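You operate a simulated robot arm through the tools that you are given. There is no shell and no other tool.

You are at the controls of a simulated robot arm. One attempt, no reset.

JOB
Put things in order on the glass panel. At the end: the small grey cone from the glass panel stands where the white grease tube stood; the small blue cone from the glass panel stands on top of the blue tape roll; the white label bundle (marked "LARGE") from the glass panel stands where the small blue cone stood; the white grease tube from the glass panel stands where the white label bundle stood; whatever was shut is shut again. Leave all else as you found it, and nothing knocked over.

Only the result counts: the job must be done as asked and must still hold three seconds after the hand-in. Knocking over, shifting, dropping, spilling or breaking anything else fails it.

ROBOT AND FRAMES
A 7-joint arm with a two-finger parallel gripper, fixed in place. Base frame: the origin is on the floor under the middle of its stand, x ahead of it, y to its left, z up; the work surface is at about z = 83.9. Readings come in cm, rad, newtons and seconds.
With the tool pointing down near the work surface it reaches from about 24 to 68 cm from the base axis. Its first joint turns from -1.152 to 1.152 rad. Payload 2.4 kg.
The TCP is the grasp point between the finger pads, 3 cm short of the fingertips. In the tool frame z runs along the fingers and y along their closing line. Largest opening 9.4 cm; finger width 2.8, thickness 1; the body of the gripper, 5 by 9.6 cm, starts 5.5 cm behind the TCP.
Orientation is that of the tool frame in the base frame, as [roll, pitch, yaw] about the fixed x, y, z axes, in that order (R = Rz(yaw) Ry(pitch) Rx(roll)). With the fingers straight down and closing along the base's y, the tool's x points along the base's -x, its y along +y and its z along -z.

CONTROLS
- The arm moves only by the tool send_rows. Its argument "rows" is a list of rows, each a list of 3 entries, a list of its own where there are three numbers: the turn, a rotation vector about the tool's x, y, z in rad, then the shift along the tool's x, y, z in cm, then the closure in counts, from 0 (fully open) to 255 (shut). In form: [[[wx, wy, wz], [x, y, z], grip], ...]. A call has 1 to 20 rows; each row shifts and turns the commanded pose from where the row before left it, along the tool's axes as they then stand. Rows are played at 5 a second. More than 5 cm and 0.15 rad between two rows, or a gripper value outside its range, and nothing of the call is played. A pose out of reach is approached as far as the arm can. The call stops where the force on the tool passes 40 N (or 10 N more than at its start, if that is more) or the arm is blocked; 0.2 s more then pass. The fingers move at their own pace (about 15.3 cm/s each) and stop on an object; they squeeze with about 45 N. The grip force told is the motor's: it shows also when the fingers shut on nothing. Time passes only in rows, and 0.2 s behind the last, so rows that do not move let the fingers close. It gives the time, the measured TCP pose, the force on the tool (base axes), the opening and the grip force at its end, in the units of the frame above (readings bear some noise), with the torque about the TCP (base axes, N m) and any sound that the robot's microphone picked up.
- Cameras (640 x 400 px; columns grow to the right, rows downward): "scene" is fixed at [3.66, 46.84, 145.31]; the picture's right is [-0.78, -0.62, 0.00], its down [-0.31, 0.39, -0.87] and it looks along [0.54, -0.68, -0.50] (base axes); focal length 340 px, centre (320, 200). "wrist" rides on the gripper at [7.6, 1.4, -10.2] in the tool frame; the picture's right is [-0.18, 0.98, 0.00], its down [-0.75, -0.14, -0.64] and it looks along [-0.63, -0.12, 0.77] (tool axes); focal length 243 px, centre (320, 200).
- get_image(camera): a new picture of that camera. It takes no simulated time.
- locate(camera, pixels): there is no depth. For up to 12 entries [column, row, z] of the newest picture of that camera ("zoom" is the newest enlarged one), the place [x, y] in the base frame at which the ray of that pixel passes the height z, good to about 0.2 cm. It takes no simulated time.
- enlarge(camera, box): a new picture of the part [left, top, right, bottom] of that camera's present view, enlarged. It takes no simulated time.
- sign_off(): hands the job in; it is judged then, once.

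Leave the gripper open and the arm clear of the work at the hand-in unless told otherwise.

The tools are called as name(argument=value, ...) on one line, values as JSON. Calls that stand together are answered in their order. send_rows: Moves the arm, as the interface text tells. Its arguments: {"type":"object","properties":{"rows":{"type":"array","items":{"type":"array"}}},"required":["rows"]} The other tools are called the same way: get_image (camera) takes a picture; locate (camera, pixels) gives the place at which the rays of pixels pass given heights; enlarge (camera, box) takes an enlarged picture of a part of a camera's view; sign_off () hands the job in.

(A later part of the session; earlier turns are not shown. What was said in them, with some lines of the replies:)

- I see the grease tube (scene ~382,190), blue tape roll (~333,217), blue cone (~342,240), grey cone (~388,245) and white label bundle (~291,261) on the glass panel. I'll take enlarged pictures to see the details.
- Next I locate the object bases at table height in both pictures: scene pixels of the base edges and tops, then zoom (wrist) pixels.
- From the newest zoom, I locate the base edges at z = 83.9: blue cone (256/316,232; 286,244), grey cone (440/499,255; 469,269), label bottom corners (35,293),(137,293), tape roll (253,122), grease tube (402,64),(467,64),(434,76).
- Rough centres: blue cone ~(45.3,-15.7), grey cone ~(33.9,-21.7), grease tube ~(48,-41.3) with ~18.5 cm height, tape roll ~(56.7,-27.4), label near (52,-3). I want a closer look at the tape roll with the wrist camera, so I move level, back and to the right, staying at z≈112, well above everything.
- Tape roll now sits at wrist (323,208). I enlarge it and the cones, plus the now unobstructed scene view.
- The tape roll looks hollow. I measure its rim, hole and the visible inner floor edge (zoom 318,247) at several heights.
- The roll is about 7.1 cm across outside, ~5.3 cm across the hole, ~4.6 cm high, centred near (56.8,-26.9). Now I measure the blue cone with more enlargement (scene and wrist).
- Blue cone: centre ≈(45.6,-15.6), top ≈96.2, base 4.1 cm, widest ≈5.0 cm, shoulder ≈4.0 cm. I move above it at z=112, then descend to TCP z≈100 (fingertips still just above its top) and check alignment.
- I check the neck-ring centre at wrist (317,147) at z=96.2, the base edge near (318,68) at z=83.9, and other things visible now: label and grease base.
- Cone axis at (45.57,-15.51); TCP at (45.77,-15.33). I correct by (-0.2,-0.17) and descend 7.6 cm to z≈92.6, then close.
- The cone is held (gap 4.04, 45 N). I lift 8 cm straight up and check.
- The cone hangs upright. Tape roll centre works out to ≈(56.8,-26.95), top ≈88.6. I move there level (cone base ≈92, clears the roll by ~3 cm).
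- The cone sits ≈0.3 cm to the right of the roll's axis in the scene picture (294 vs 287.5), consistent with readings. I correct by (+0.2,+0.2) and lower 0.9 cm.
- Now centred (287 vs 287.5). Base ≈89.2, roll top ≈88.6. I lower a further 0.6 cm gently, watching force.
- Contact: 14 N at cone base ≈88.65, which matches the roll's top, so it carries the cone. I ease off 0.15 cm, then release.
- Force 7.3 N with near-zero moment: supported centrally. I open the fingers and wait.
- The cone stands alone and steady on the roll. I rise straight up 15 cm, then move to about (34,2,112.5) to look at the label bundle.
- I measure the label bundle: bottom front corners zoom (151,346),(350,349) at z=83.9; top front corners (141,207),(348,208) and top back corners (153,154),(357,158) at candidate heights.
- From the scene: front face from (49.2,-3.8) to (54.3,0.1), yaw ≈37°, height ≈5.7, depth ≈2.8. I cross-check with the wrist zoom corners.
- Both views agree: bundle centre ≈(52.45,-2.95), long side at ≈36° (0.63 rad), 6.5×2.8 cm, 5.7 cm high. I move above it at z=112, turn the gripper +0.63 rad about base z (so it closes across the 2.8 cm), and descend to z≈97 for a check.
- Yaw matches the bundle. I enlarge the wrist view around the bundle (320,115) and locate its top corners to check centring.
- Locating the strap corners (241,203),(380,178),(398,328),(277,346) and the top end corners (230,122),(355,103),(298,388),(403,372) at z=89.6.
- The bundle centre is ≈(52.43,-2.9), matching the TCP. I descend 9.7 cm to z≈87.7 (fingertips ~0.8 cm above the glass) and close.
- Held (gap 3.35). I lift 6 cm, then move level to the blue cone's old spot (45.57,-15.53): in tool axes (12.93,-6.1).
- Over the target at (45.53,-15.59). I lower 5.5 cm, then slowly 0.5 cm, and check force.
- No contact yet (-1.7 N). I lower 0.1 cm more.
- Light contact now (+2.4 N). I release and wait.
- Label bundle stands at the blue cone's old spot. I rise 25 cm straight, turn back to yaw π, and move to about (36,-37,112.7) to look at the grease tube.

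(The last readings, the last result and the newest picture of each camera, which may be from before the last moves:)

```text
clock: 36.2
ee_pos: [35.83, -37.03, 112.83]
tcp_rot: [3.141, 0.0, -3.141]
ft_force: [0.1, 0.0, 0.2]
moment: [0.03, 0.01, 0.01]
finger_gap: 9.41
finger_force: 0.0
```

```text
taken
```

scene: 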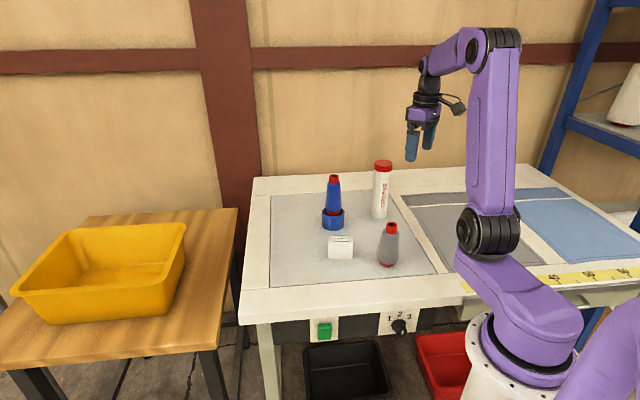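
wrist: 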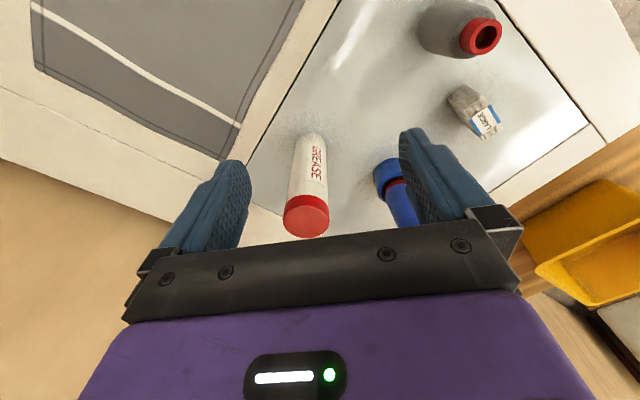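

All is well in the scene: blue cone on the roll, label bundle standing. I enlarge the grease tube in both cameras.

enlarge(camera="scene", box=[334, 150, 430, 225])

locate(camera="zoom", pixels=[[320, 200, 83.9], [320, 200, 102]])

enlarge(camera="wrist", box=[235, 120, 395, 240])

locate(camera="zoom", pixels=[[320, 200, 83.9], [320, 200, 102]])

```text
5.33 times, centred on (382, 188) of scene
```

zoom: 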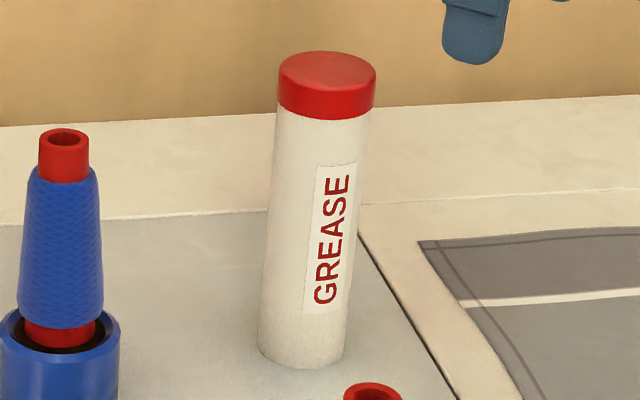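

```text
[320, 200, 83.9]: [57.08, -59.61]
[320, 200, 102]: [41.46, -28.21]
```

```text
3.33 times, centred on (315, 180) of wrist
```

zoom: 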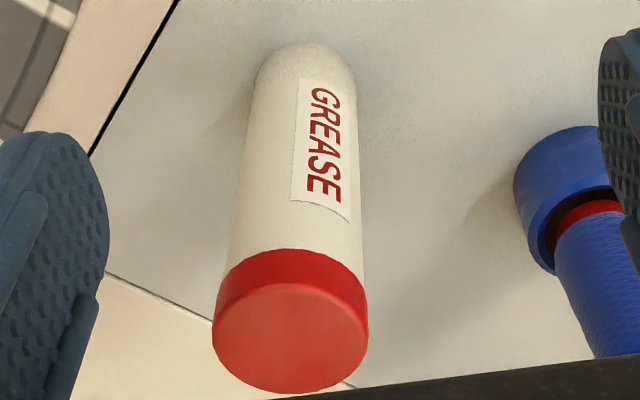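

```text
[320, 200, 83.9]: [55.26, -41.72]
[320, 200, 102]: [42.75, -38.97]
```

I locate the tube's base near edge (305,43) at z=83.9 and cap centre (290,338)/edges at z≈102.4.

locate(camera="zoom", pixels=[[305, 43, 83.9], [254, 78, 83.9], [356, 78, 83.9], [290, 338, 102.4], [212, 335, 102.4], [368, 335, 102.4], [290, 282, 102.4], [290, 394, 102.4], [290, 338, 102.0], [290, 338, 102.8]])

```text
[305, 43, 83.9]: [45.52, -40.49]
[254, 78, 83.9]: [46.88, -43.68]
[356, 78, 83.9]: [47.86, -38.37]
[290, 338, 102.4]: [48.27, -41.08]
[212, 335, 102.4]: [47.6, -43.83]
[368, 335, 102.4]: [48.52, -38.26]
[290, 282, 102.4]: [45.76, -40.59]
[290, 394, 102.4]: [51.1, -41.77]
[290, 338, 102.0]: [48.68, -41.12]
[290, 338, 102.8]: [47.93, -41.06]
```

Tube axis ≈(48.15,-41.05), top ≈102.6. I move above it at z≈112.7 and lower to z≈107 (fingertips ~104) for a check.

send_rows(rows=[[[0, 0, 0], [-2.434, -0.8, 0], 0], [[0, 0, 0], [-2.434, -0.8, 0], 0], [[0, 0, 0], [-2.434, -0.8, 0], 0], [[0, 0, 0], [-2.434, -0.8, 0], 0], [[0, 0, 0], [-2.434, -0.8, 0], 0], [[0, 0, 0], [0, 0, 2], 0], [[0, 0, 0], [0, 0, 2], 0], [[0, 0, 0], [0, 0, 1.7], 0], [[0, 0, 0], [0, 0, 0], 0], [[0, 0, 0], [0, 0, 0], 0]])

get_image(camera="wrist")

enlarge(camera="scene", box=[318, 130, 446, 210])

```text
clock: 38.4
ee_pos: [48.17, -40.96, 107.06]
tcp_rot: [3.14, -0.001, -3.141]
ft_force: [0.4, 0.3, 0.1]
moment: [0.02, -0.03, -0.01]
finger_gap: 9.41
finger_force: 0.1
```

```text
taken
```

wrist: 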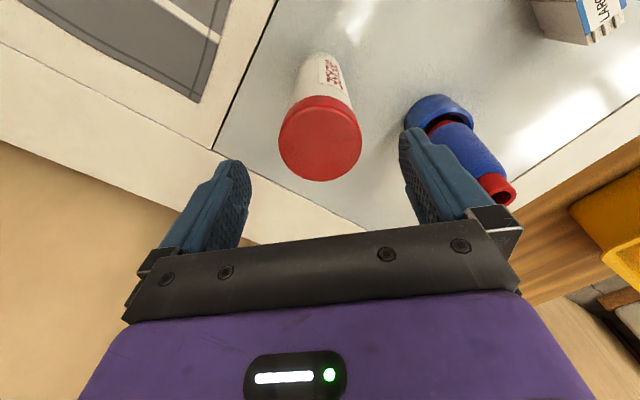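

```text
5.00 times, centred on (382, 170) of scene
```

zoom: 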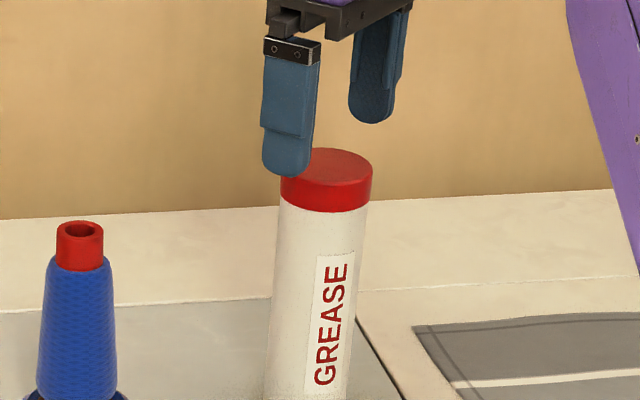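

I check the cap ellipse in the wrist view: edges (278,145),(361,139), far edge (320,181), at z=102.6.

locate(camera="wrist", pixels=[[279, 147, 102.6], [361, 139, 102.6], [320, 181, 102.6], [320, 143, 102.6], [320, 108, 102.6]])

enlarge(camera="wrist", box=[240, 90, 400, 190])

```text
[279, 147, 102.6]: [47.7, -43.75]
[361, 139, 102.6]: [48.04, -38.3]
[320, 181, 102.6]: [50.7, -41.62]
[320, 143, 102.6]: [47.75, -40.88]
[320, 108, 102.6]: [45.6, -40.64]
```

```text
4.00 times, centred on (320, 140) of wrist
```

zoom: 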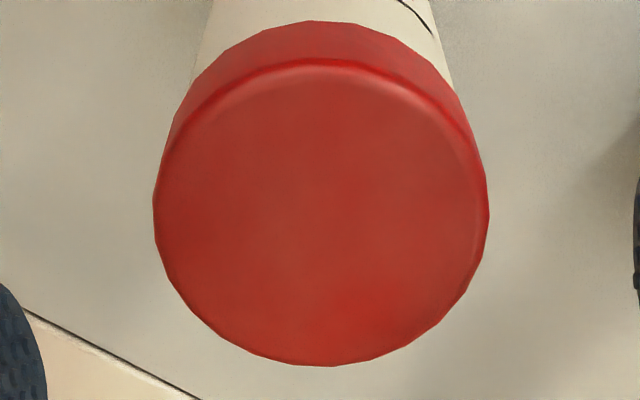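

Cap centre ≈(48.05,-41.05); TCP matches. I descend 5.7 cm to z≈101.3 (cap at the pads) and close.

send_rows(rows=[[[0, 0, 0], [0, 0, 1.5], 0], [[0, 0, 0], [0, 0, 1.5], 0], [[0, 0, 0], [0, 0, 1.5], 0], [[0, 0, 0], [0, 0, 1.2], 0], [[0, 0, 0], [0, 0, 0], 0], [[0, 0, 0], [0, 0, 0], 60], [[0, 0, 0], [0, 0, 0], 255], [[0, 0, 0], [0, 0, 0], 255], [[0, 0, 0], [0, 0, 0], 255]])

enlarge(camera="scene", box=[318, 140, 446, 220])

get_image(camera="wrist")

```text
clock: 40.4
ee_pos: [48.0, -40.87, 101.22]
tcp_rot: [-3.141, 0.0, -3.141]
ft_force: [0.1, 0.0, -0.4]
moment: [-0.12, -0.04, -0.01]
finger_gap: 5.54
finger_force: 44.7
```

```text
5.00 times, centred on (382, 180) of scene
```

zoom: 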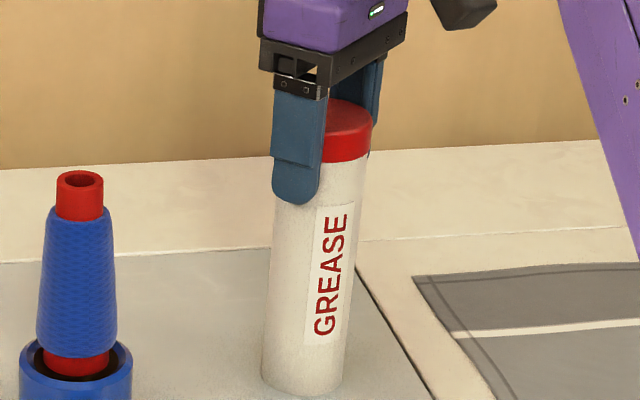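

```text
taken
```

wrist: 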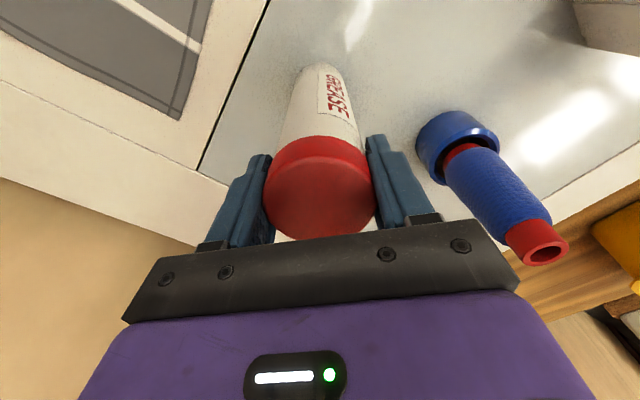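

Gripped (gap 5.54). I lift 9 cm slowly and check that the tube hangs straight.

send_rows(rows=[[[0, 0, 0], [0, 0, -0.3], 255], [[0, 0, 0], [0, 0, -0.7], 255], [[0, 0, 0], [0, 0, -1], 255], [[0, 0, 0], [0, 0, -1.5], 255], [[0, 0, 0], [0, 0, -1.5], 255], [[0, 0, 0], [0, 0, -1.5], 255], [[0, 0, 0], [0, 0, -1.5], 255], [[0, 0, 0], [0, 0, -1], 255], [[0, 0, 0], [0, 0, 0], 255], [[0, 0, 0], [0, 0, 0], 255]])

enlarge(camera="scene", box=[310, 120, 438, 200])

get_image(camera="wrist")

```text
clock: 42.6
ee_pos: [48.13, -40.9, 110.2]
tcp_rot: [3.142, 0.002, 3.14]
ft_force: [0.0, -0.1, -3.7]
moment: [-0.01, -0.02, 0.01]
finger_gap: 5.54
finger_force: 44.7
```

```text
5.00 times, centred on (374, 160) of scene
```

zoom: 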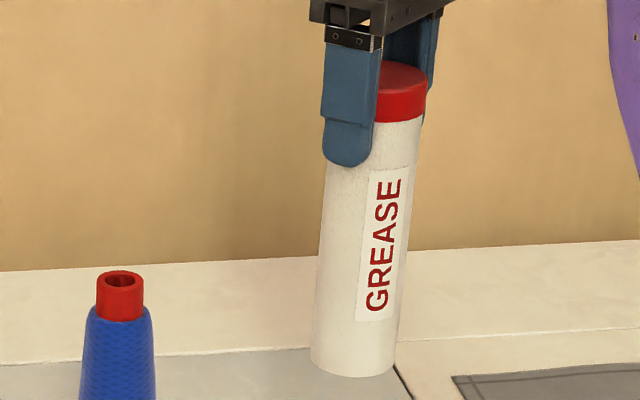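

```text
taken
```

wrist: 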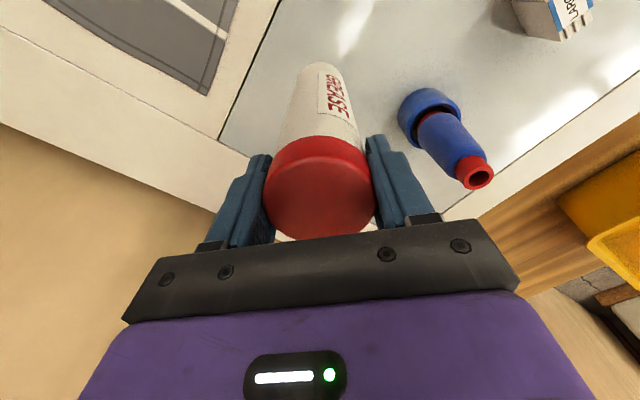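

The tube weighs ~3.7 N and hangs straight; its base is at ≈93, above the label bundle's top (89.6). I carry it along (44,-27) and on to the label's old place (52.42,-2.95), at ~10 cm/s, clear of the blue cone stack.

send_rows(rows=[[[0, 0, 0], [0.3, 1.0, 0], 255], [[0, 0, 0], [0.55, 1.8, 0], 255], [[0, 0, 0], [0.55, 1.9, 0], 255], [[0, 0, 0], [0.55, 1.9, 0], 255], [[0, 0, 0], [0.55, 1.9, 0], 255], [[0, 0, 0], [0.55, 1.9, 0], 255], [[0, 0, 0], [0.55, 1.9, 0], 255], [[0, 0, 0], [0.53, 1.67, 0], 255], [[0, 0, 0], [0, 0, 0], 255], [[0, 0, 0], [0, 0, 0], 255]])

get_image(camera="scene")

get_image(camera="wrist")

```text
clock: 44.8
ee_pos: [44.1, -26.85, 110.18]
tcp_rot: [-3.141, 0.002, -3.141]
ft_force: [0.4, -0.3, -4.5]
moment: [0.01, 0.0, -0.02]
finger_gap: 5.51
finger_force: 45.3
```

```text
taken
```

scene: 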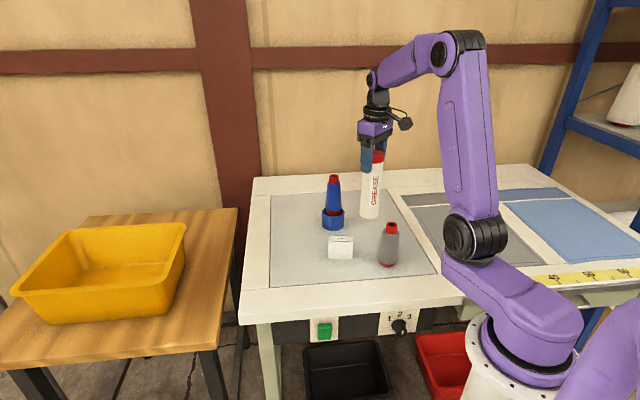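

```text
taken
```

wrist: 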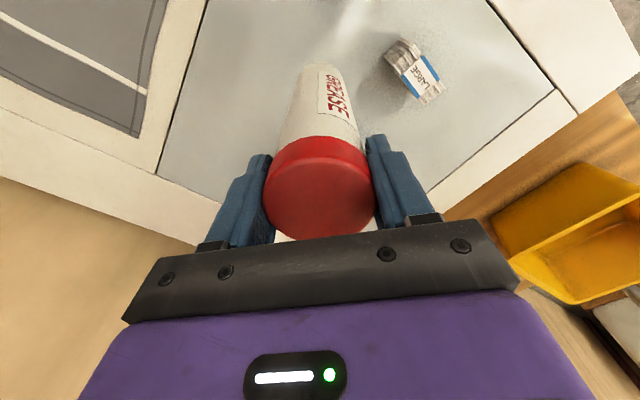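

Stable at (44.1,-26.9). I continue over the label bundle (clearance ~3 cm) to (52.42,-2.95).

send_rows(rows=[[[0, 0, 0], [-0.35, 1.0, 0], 255], [[0, 0, 0], [-0.665, 1.9, 0], 255], [[0, 0, 0], [-0.665, 1.9, 0], 255], [[0, 0, 0], [-0.665, 1.9, 0], 255], [[0, 0, 0], [-0.665, 1.9, 0], 255], [[0, 0, 0], [-0.665, 1.9, 0], 255], [[0, 0, 0], [-0.665, 1.9, 0], 255], [[0, 0, 0], [-0.665, 1.9, 0], 255], [[0, 0, 0], [-0.665, 1.9, 0], 255], [[0, 0, 0], [-0.665, 1.9, 0], 255], [[0, 0, 0], [-0.665, 1.9, 0], 255], [[0, 0, 0], [-0.665, 1.9, 0], 255], [[0, 0, 0], [-0.4, 1.2, 0], 255], [[0, 0, 0], [-0.325, 0.88, 0], 255], [[0, 0, 0], [0, 0, 0], 255], [[0, 0, 0], [0, 0, 0], 255]])

get_image(camera="scene")

get_image(camera="wrist")

```text
clock: 48.2
ee_pos: [52.49, -3.11, 110.25]
tcp_rot: [-3.141, -0.001, -3.141]
ft_force: [-0.2, 0.8, -4.9]
moment: [0.01, 0.01, -0.03]
finger_gap: 5.52
finger_force: 45.5
```

```text
taken
```

scene: 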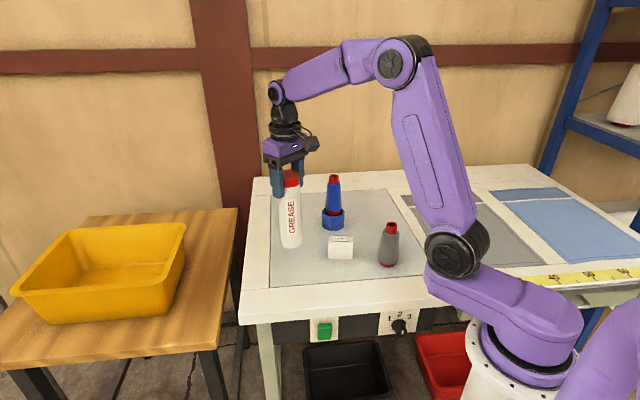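

```text
taken
```

wrist: 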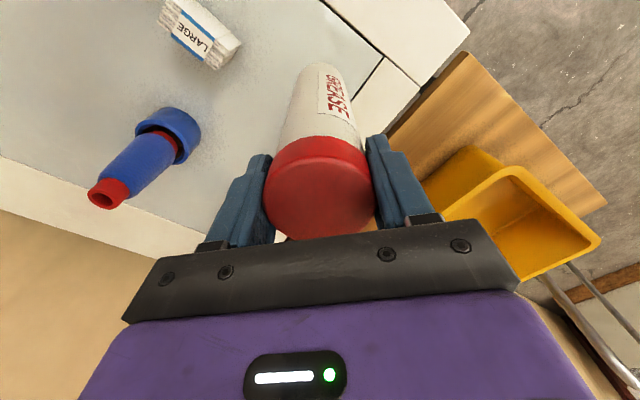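

Over the target (52.49,-3.11 measured). I lower 8.4 cm and check where the base is.

send_rows(rows=[[[0, 0, 0], [0, 0, 1], 255], [[0, 0, 0], [0, 0, 1.5], 255], [[0, 0, 0], [0, 0, 1.5], 255], [[0, 0, 0], [0, 0, 1.5], 255], [[0, 0, 0], [0, 0, 1.5], 255], [[0, 0, 0], [0, 0, 0.9], 255], [[0, 0, 0], [0, 0, 0.5], 255], [[0, 0, 0], [0, 0, 0], 255], [[0, 0, 0], [0, 0, 0], 255]])

enlarge(camera="scene", box=[230, 190, 358, 290])

get_image(camera="wrist")

```text
clock: 50.2
ee_pos: [52.59, -3.12, 101.75]
tcp_rot: [3.141, -0.001, 3.141]
ft_force: [0.8, 0.3, -4.1]
moment: [0.03, 0.02, -0.03]
finger_gap: 5.55
finger_force: 45.4
```

```text
4.00 times, centred on (294, 240) of scene
```

zoom: 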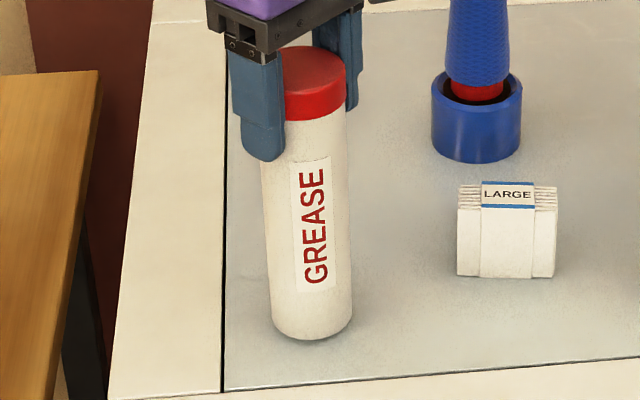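

```text
taken
```

wrist: 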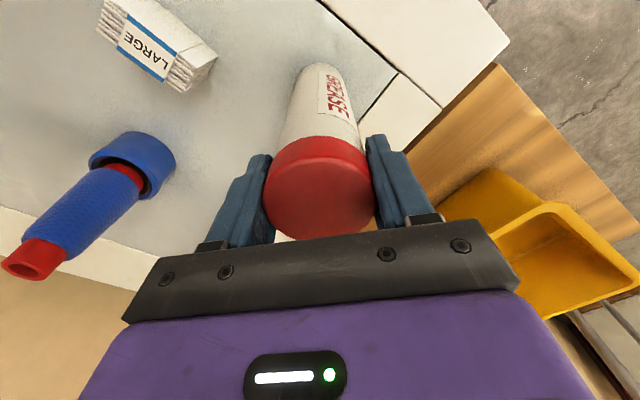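

I check the base: front edge zoom (312,340), sides (271,322),(353,318) at z≈84.4.

locate(camera="zoom", pixels=[[312, 340, 84.4], [271, 322, 84.4], [353, 318, 84.4], [312, 340, 83.9]])

locate(camera="wrist", pixels=[[320, 61, 84.4], [320, 200, 102.6]])

```text
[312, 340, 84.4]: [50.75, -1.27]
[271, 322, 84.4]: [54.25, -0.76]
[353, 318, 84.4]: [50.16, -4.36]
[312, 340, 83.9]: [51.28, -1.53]
```

```text
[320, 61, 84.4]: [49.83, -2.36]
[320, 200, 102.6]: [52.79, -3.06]
```

Base centre ≈(52.55,-3.05) versus target (52.43,-2.95): I correct by (-0.1,+0.1) and lower in small steps.

send_rows(rows=[[[0, 0, 0], [0.1, 0.1, 0], 255], [[0, 0, 0], [0, 0, 0.2], 255], [[0, 0, 0], [0, 0, 0.2], 255], [[0, 0, 0], [0, 0, 0.1], 255], [[0, 0, 0], [0, 0, 0], 255]])

```text
clock: 51.4
ee_pos: [52.51, -2.91, 101.23]
tcp_rot: [3.141, -0.002, -3.14]
ft_force: [-1.0, 0.3, -3.7]
moment: [0.01, 0.01, 0.0]
finger_gap: 5.52
finger_force: 45.3
```

Not yet in contact (-3.7 N). I lower by another 0.15 cm.

send_rows(rows=[[[0, 0, 0], [0, 0, 0.05], 255], [[0, 0, 0], [0, 0, 0.05], 255], [[0, 0, 0], [0, 0, 0.05], 255], [[0, 0, 0], [0, 0, 0], 255]])

```text
clock: 52.4
ee_pos: [52.19, -2.76, 101.32]
tcp_rot: [3.141, 0.002, -3.141]
ft_force: [-2.3, 1.3, 7.8]
moment: [0.01, 0.5, -0.1]
finger_gap: 5.54
finger_force: 44.9
```

Contact (+7.8 N). I ease up 0.06 cm and check before releasing.

send_rows(rows=[[[0, 0, 0], [0, 0, -0.06], 255], [[0, 0, 0], [0, 0, 0], 255], [[0, 0, 0], [0, 0, 0], 255]])

enlarge(camera="scene", box=[230, 190, 358, 290])

```text
clock: 53.2
ee_pos: [52.38, -2.86, 101.28]
tcp_rot: [3.14, 0.0, -3.141]
ft_force: [-1.3, 2.9, 6.3]
moment: [0.44, 0.01, 0.0]
finger_gap: 5.53
finger_force: 44.9
```

```text
4.00 times, centred on (294, 240) of scene
```

zoom: 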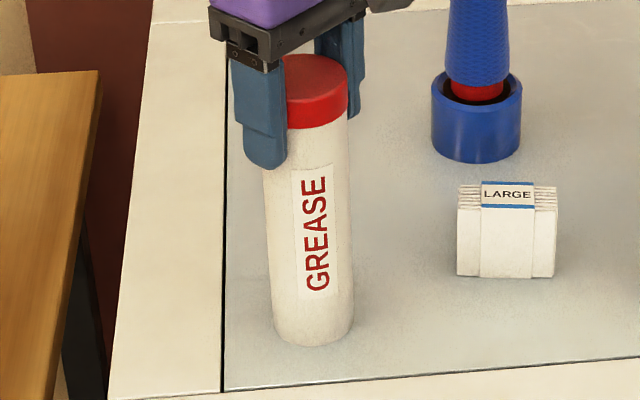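

Tube rests on the glass. I release step by step.

send_rows(rows=[[[0, 0, 0], [0, 0, 0], 95], [[0, 0, 0], [0, 0, 0], 80], [[0, 0, 0], [0, 0, 0], 40], [[0, 0, 0], [0, 0, 0], 0], [[0, 0, 0], [0, 0, 0], 0]])

enlarge(camera="scene", box=[230, 190, 358, 290])

get_image(camera="wrist")

```text
clock: 54.4
ee_pos: [52.35, -2.97, 101.18]
tcp_rot: [3.141, 0.001, -3.141]
ft_force: [0.3, 0.0, -0.5]
moment: [0.0, 0.02, 0.01]
finger_gap: 9.42
finger_force: 0.0
```

```text
4.00 times, centred on (294, 240) of scene
```

zoom: 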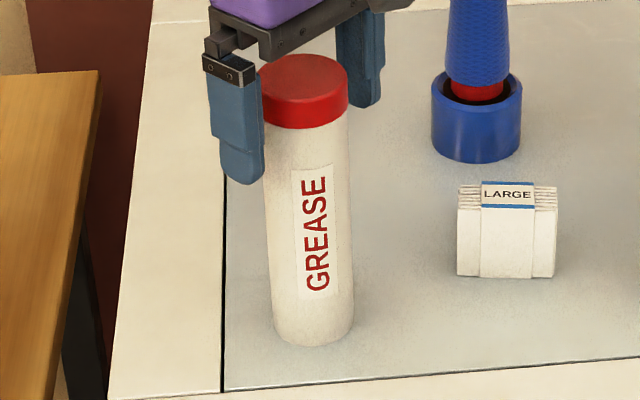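

```text
taken
```

wrist: 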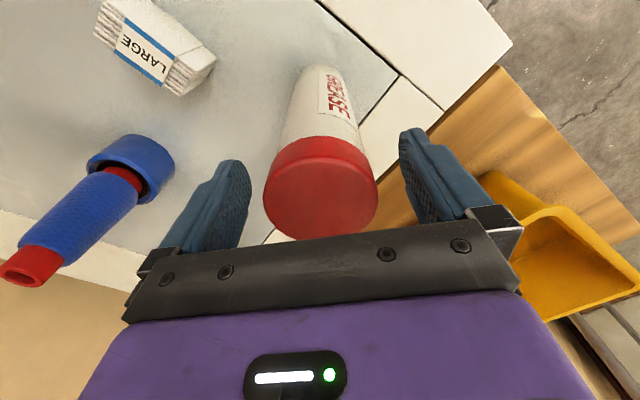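

The tube stands upright. I rise 11.5 cm, move level to above the grey cone ≈(33.9,-21.7), and descend to z≈101 for a check.

send_rows(rows=[[[0, 0, 0], [0, 0, -1], 0], [[0, 0, 0], [0, 0, -2.5], 0], [[0, 0, 0], [0, 0, -4], 0], [[0, 0, 0], [0, 0, -4], 0], [[0, 0, 0], [2.31, -2.35, 0], 0], [[0, 0, 0], [2.31, -2.35, 0], 0], [[0, 0, 0], [2.31, -2.35, 0], 0], [[0, 0, 0], [2.31, -2.35, 0], 0], [[0, 0, 0], [2.31, -2.35, 0], 0], [[0, 0, 0], [2.31, -2.35, 0], 0], [[0, 0, 0], [2.31, -2.35, 0], 0], [[0, 0, 0], [2.31, -2.35, 0], 0], [[0, 0, 0], [0, 0, 3], 0], [[0, 0, 0], [0, 0, 3], 0], [[0, 0, 0], [0, 0, 3], 0], [[0, 0, 0], [0, 0, 2.7], 0], [[0, 0, 0], [0, 0, 0], 0], [[0, 0, 0], [0, 0, 0], 0]])

get_image(camera="wrist")

get_image(camera="scene")

```text
clock: 58.2
ee_pos: [34.0, -21.68, 100.84]
tcp_rot: [3.141, 0.0, 3.141]
ft_force: [-0.4, 0.5, -0.5]
moment: [0.0, 0.0, -0.03]
finger_gap: 9.39
finger_force: 0.0
```

```text
taken
```

wrist: 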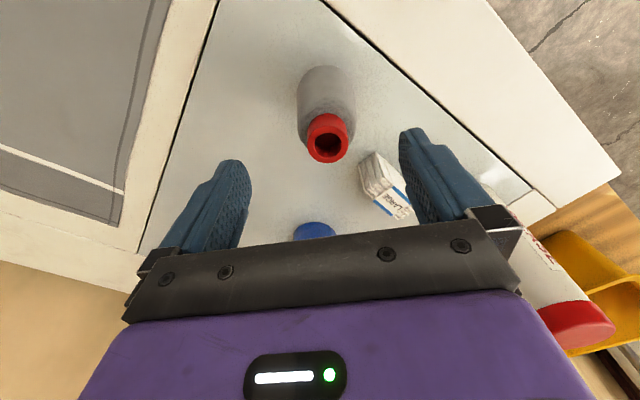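

```text
taken
```

scene: 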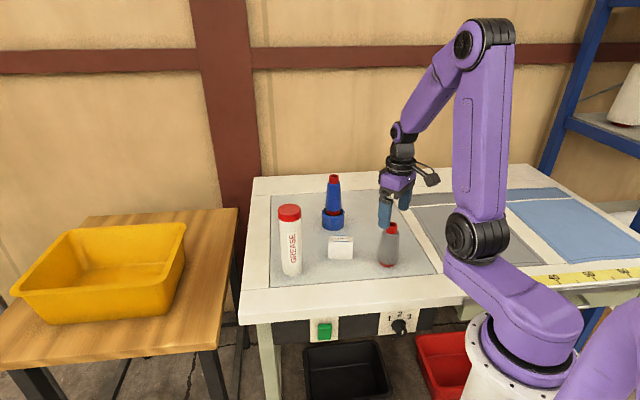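

All standing. I enlarge the grey cone in the wrist and scene views to locate its neck and base.

enlarge(camera="scene", box=[348, 215, 428, 275])

enlarge(camera="wrist", box=[260, 55, 420, 170])

```text
6.67 times, centred on (388, 245) of scene
```

zoom: 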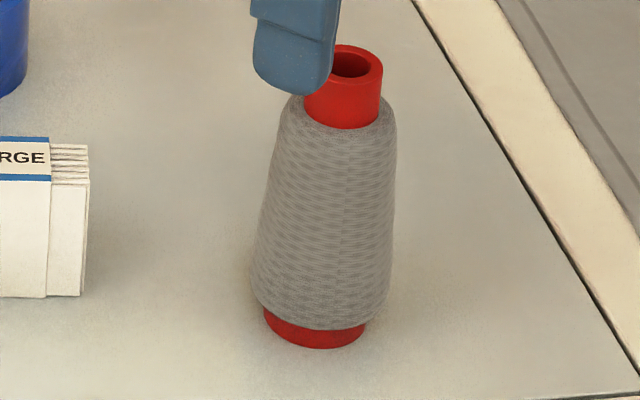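

```text
3.48 times, centred on (340, 112) of wrist
```

zoom: 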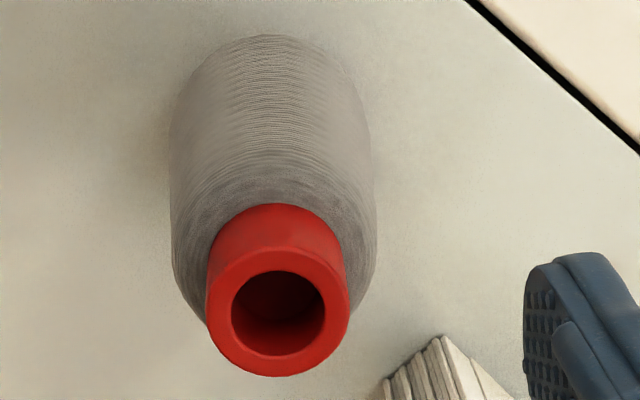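

Locating the neck ring centre (277.5,312) and edges at z=96.2.

locate(camera="zoom", pixels=[[277.5, 312, 96.2], [205, 312, 96.2], [350, 312, 96.2], [277, 246, 96.2], [277, 377, 96.2], [271, 35, 85.5], [170, 120, 87.0], [370, 120, 87.0]])

```text
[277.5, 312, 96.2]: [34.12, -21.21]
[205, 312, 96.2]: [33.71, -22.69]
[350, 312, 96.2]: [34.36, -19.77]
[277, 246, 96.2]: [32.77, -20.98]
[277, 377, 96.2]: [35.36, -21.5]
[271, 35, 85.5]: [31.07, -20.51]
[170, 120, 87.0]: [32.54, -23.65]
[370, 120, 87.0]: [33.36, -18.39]
```

Grey cone axis ≈(34.05,-21.25); TCP (33.95,-21.7). I correct by (+0.1,+0.45), descend 8.2 cm to z≈92.6, and close.

send_rows(rows=[[[0, 0, 0], [-0.1, 0.45, 0], 0], [[0, 0, 0], [0, 0, 2], 0], [[0, 0, 0], [0, 0, 2], 0], [[0, 0, 0], [0, 0, 2], 0], [[0, 0, 0], [0, 0, 1.4], 0], [[0, 0, 0], [0, 0, 0.8], 0], [[0, 0, 0], [0, 0, 0], 0], [[0, 0, 0], [0, 0, 0], 80], [[0, 0, 0], [0, 0, 0], 255], [[0, 0, 0], [0, 0, 0], 255], [[0, 0, 0], [0, 0, 0], 255]])

enlarge(camera="scene", box=[334, 195, 446, 275])

get_image(camera="wrist")

```text
clock: 60.6
ee_pos: [33.95, -21.14, 92.81]
tcp_rot: [3.141, 0.001, 3.141]
ft_force: [0.2, 0.2, 0.1]
moment: [0.04, 0.01, 0.05]
finger_gap: 4.61
finger_force: 45.3
```

```text
5.00 times, centred on (390, 235) of scene
```

zoom: 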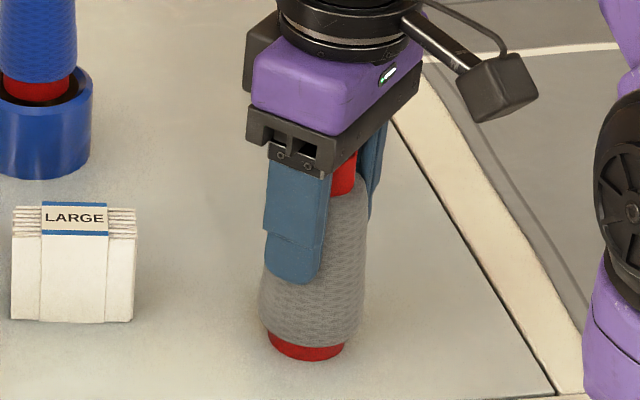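

```text
taken
```

wrist: 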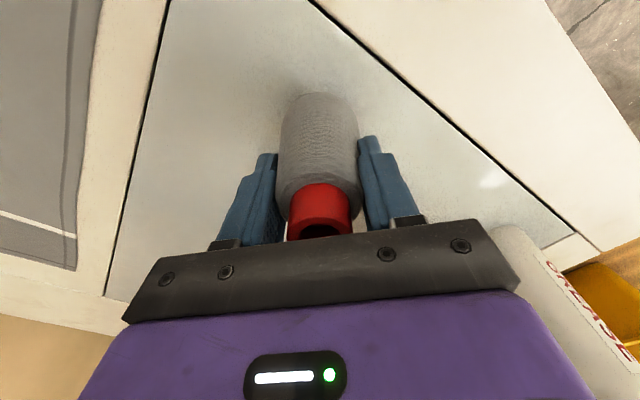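

Held (gap 4.61). I lift 6 cm and carry it level to the grease tube's old place (48.15,-41.05).

send_rows(rows=[[[0, 0, 0], [0, 0, -0.5], 255], [[0, 0, 0], [0, 0, -1.5], 255], [[0, 0, 0], [0, 0, -2], 255], [[0, 0, 0], [0, 0, -1.5], 255], [[0, 0, 0], [0, 0, -0.5], 255], [[0, 0, 0], [-1.179, -1.652, 0], 255], [[0, 0, 0], [-1.179, -1.652, 0], 255], [[0, 0, 0], [-1.179, -1.652, 0], 255], [[0, 0, 0], [-1.179, -1.652, 0], 255], [[0, 0, 0], [-1.179, -1.652, 0], 255], [[0, 0, 0], [-1.179, -1.652, 0], 255], [[0, 0, 0], [-1.179, -1.652, 0], 255], [[0, 0, 0], [-1.179, -1.652, 0], 255], [[0, 0, 0], [-1.179, -1.652, 0], 255], [[0, 0, 0], [-1.179, -1.652, 0], 255], [[0, 0, 0], [-1.179, -1.652, 0], 255], [[0, 0, 0], [-1.179, -1.652, 0], 255], [[0, 0, 0], [0, 0, 0], 255], [[0, 0, 0], [0, 0, 0], 255]])

get_image(camera="scene")

get_image(camera="wrist")

```text
clock: 64.6
ee_pos: [48.11, -41.12, 98.71]
tcp_rot: [-3.14, 0.001, 3.14]
ft_force: [-0.8, -0.5, -0.9]
moment: [0.0, -0.02, -0.02]
finger_gap: 4.56
finger_force: 45.2
```

```text
taken
```

scene: 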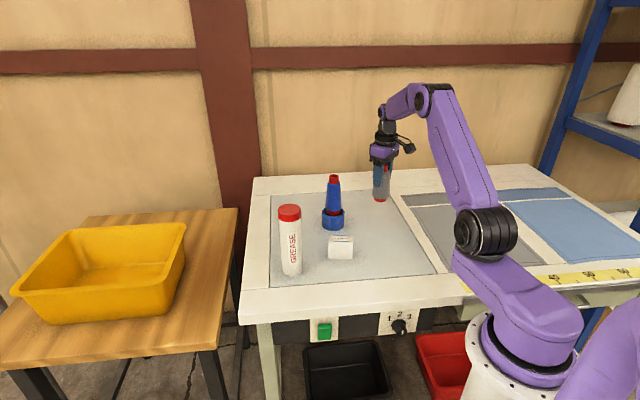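

```text
taken
```

wrist: 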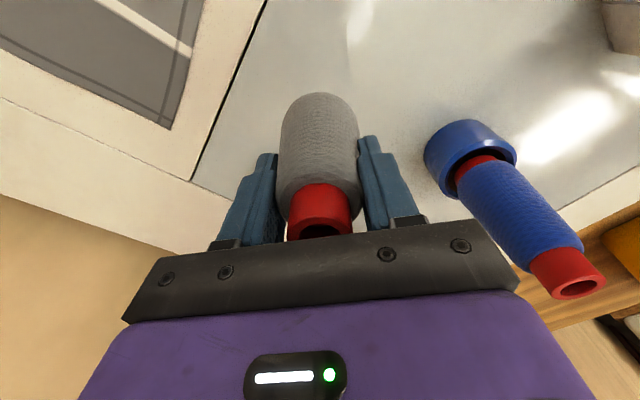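

Over the target (48.11,-41.12). I lower 5.7 cm, checking before contact.

send_rows(rows=[[[0, 0, 0], [0, 0, 1.5], 255], [[0, 0, 0], [0, 0, 2], 255], [[0, 0, 0], [0, 0, 1.5], 255], [[0, 0, 0], [0, 0, 0.5], 255], [[0, 0, 0], [0, 0, 0.2], 255], [[0, 0, 0], [0, 0, 0], 255], [[0, 0, 0], [0, 0, 0], 255]])

enlarge(camera="scene", box=[334, 165, 430, 225])

get_image(camera="wrist")

```text
clock: 66.2
ee_pos: [48.16, -41.06, 93.12]
tcp_rot: [3.142, 0.0, 3.141]
ft_force: [0.2, -0.2, -0.4]
moment: [0.0, -0.02, 0.01]
finger_gap: 4.52
finger_force: 44.8
```

```text
6.67 times, centred on (382, 195) of scene
```

zoom: 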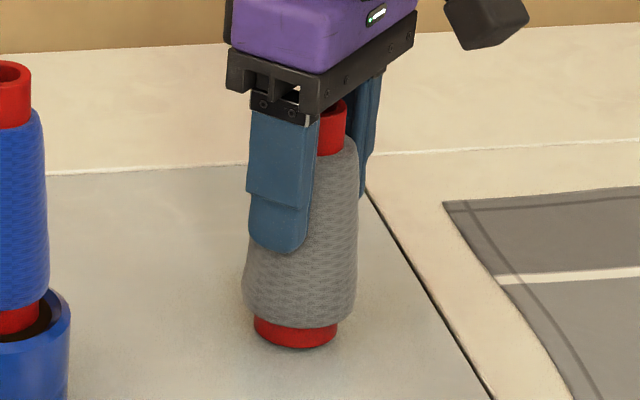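

```text
taken
```

wrist: 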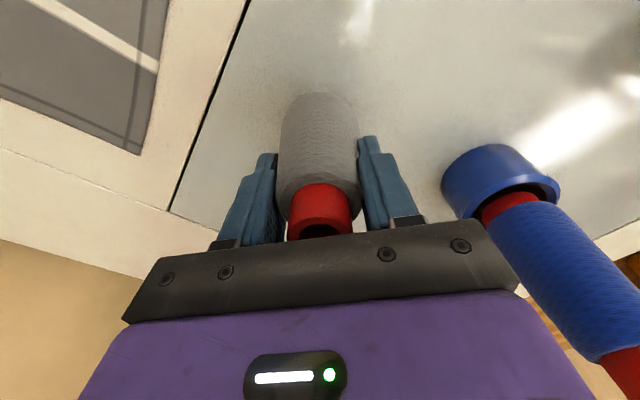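

The gap reads 4.52 (was 4.61), but the wrist view shows the cone unmoved in the grip. I locate the base front edge (296,348) and sides (254,325),(339,322) at z≈84.3, to check the position.

locate(camera="zoom", pixels=[[296, 348, 84.3], [254, 325, 84.3], [339, 322, 84.3], [296, 348, 83.9]])

send_rows(rows=[[[0, 0, 0], [0, 0, 0.1], 255], [[0, 0, 0], [0, 0, 0.1], 255], [[0, 0, 0], [0, 0, 0], 255]])

```text
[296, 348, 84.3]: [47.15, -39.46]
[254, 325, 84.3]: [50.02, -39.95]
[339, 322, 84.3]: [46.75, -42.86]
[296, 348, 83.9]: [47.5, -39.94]
```

```text
clock: 67.0
ee_pos: [48.18, -41.06, 92.92]
tcp_rot: [3.14, 0.0, 3.141]
ft_force: [0.4, 0.3, -0.2]
moment: [-0.01, -0.02, -0.01]
finger_gap: 4.53
finger_force: 44.7
```

Base centre ≈(48.1,-41.2): on target. Still no contact (-0.2 N); I lower another 0.2 cm in small steps.

send_rows(rows=[[[0, 0, 0], [0, 0, 0.07], 255], [[0, 0, 0], [0, 0, 0.07], 255], [[0, 0, 0], [0, 0, 0], 255]])

```text
clock: 67.8
ee_pos: [48.14, -41.14, 92.72]
tcp_rot: [-3.14, -0.001, -3.141]
ft_force: [-0.7, 0.9, -0.1]
moment: [0.03, 0.01, 0.02]
finger_gap: 4.53
finger_force: 45.0
```

send_rows(rows=[[[0, 0, 0], [0, 0, 0.06], 255], [[0, 0, 0], [0, 0, 0.05], 255], [[0, 0, 0], [0, 0, 0], 255]])

```text
clock: 68.6
ee_pos: [48.15, -41.07, 92.81]
tcp_rot: [-3.14, 0.002, 3.141]
ft_force: [2.0, 0.1, 12.8]
moment: [0.16, 0.14, -0.01]
finger_gap: 4.55
finger_force: 44.4
```

Contact now (+12.8 N). I ease up 0.08 cm and then release step by step.

send_rows(rows=[[[0, 0, 0], [0, 0, -0.08], 255], [[0, 0, 0], [0, 0, 0], 255], [[0, 0, 0], [0, 0, 0], 120], [[0, 0, 0], [0, 0, 0], 80], [[0, 0, 0], [0, 0, 0], 0], [[0, 0, 0], [0, 0, 0], 0]])

enlarge(camera="scene", box=[334, 165, 430, 225])

get_image(camera="wrist")

```text
clock: 70.0
ee_pos: [48.18, -41.05, 92.78]
tcp_rot: [-3.141, 0.0, -3.141]
ft_force: [-0.4, -0.3, 0.4]
moment: [-0.02, 0.03, 0.01]
finger_gap: 9.41
finger_force: 0.1
```

```text
6.67 times, centred on (382, 195) of scene
```

zoom: 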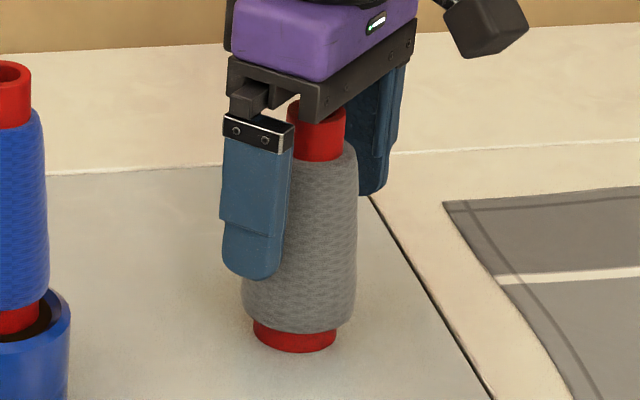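

```text
taken
```

wrist: 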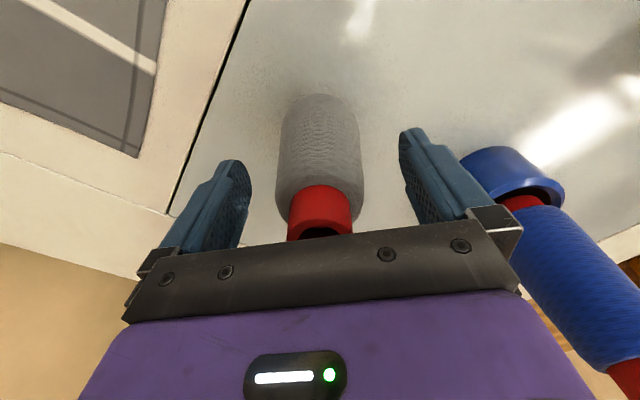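

The grey cone stands free. I rise 20 cm straight up, then move back toward the starting pose and check everything.

send_rows(rows=[[[0, 0, 0], [0, 0, -1], 0], [[0, 0, 0], [0, 0, -3], 0], [[0, 0, 0], [0, 0, -4], 0], [[0, 0, 0], [0, 0, -4], 0], [[0, 0, 0], [0, 0, -4], 0], [[0, 0, 0], [0, 0, -4], 0], [[0, 0, 0], [1.3, 3.5, 0], 0], [[0, 0, 0], [1.3, 3.5, 0], 0], [[0, 0, 0], [1.3, 3.5, 0], 0], [[0, 0, 0], [1.3, 3.5, 0], 0], [[0, 0, 0], [1.3, 3.5, 0], 0], [[0, 0, 0], [1.3, 3.5, 0], 0], [[0, 0, 0], [0, 0, 0], 0], [[0, 0, 0], [0, 0, 0], 0]])

get_image(camera="scene")

enlarge(camera="scene", box=[250, 160, 434, 290])

get_image(camera="wrist")

```text
clock: 73.0
ee_pos: [40.47, -20.14, 112.85]
tcp_rot: [-3.14, 0.001, 3.141]
ft_force: [-0.2, 0.6, -0.4]
moment: [-0.01, -0.01, 0.01]
finger_gap: 9.39
finger_force: 0.0
```

```text
taken
```

scene: 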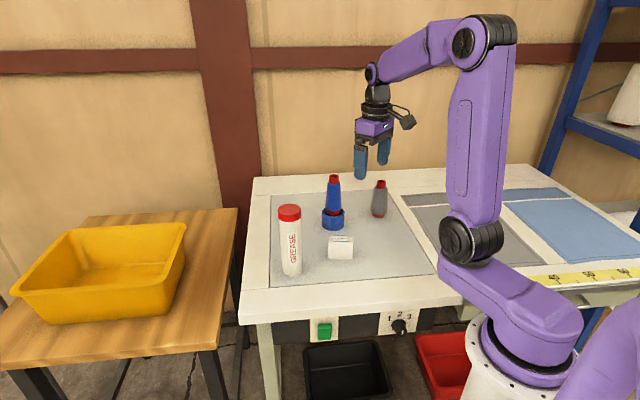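

```text
3.08 times, centred on (342, 225) of scene
```

zoom: 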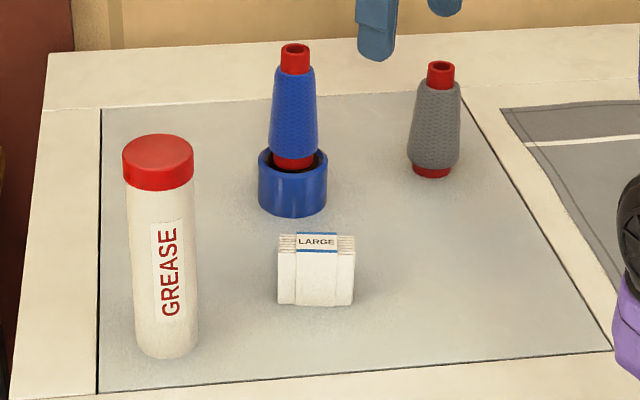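

```text
taken
```

wrist: 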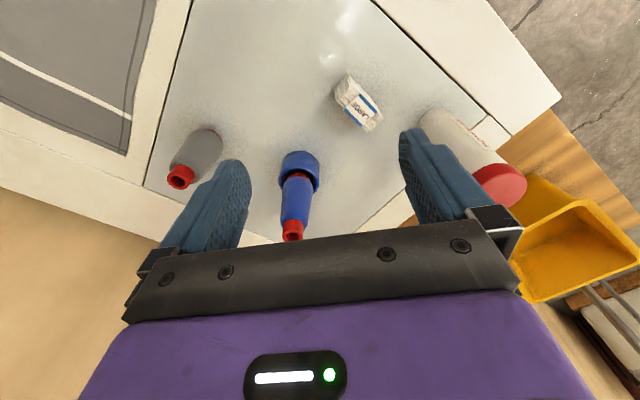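

All four items are placed. I verify the final base positions: grease front (165,358), label corners (278,304),(353,306), roll front (292,217), grey front (432,178).

locate(camera="zoom", pixels=[[165, 358, 83.9], [278, 304, 83.9], [353, 306, 83.9], [292, 217, 83.9], [432, 178, 83.9], [294, 172, 88.6]])

enlarge(camera="scene", box=[306, 170, 370, 235])

enlarge(camera="wrist", box=[255, 130, 351, 245])

```text
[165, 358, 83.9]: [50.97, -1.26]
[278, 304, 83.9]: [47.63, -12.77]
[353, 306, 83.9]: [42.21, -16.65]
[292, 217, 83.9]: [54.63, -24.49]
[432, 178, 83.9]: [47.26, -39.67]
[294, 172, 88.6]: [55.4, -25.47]
```

```text
6.15 times, centred on (338, 202) of scene
```

zoom: 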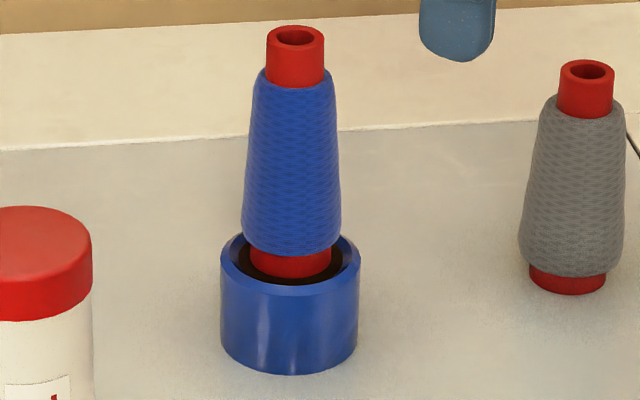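

```text
3.48 times, centred on (303, 188) of wrist
```

zoom: 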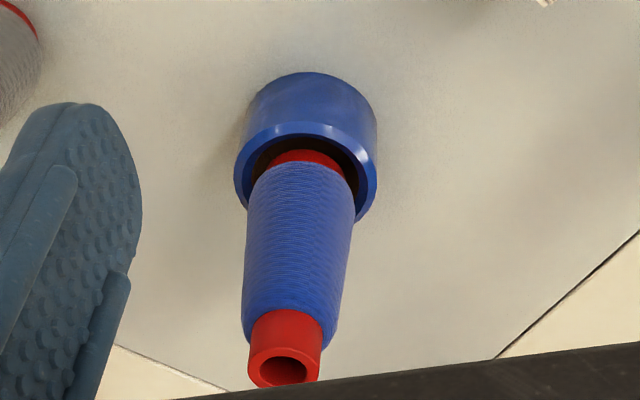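

Everything checks out: the roll is unmoved, the blue cone stands centred on it, the label bundle is at the blue cone's old spot, the grease tube at the label's old spot and the grey cone at the tube's old spot. Nothing was opened, so nothing needs shutting. The gripper is open and well above the work, so I hand in.

sign_off()

```text
The job is handed in.
```

I moved all four items and handed the job in. Every item is standing upright, and nothing was knocked over.

| Item | Now stands | Placement |
|---|---|---|
| Small blue cone | On top of the blue tape roll | Centred on the roll; the roll did not move |
| White label bundle ("LARGE") | Where the blue cone stood | About 0.3 cm off by the last picture |
| White grease tube | Where the label bundle stood | About 0.3 cm off by the last picture |
| Small grey cone | Where the grease tube stood | On the spot, as far as I can measure |

The offsets are close to what I can measure from the pictures, so the real error may be smaller.

The blue cone's base is narrower than the roll's hole as it looks in the pictures. When I lowered it, though, it met firm support at the roll's top edge, and it stayed put from release (about 15 s) to the final check at 73 s.

I opened nothing, so nothing needed shutting. The gripper is open and about 9 cm above the tops of the two cones and the label bundle beneath it.
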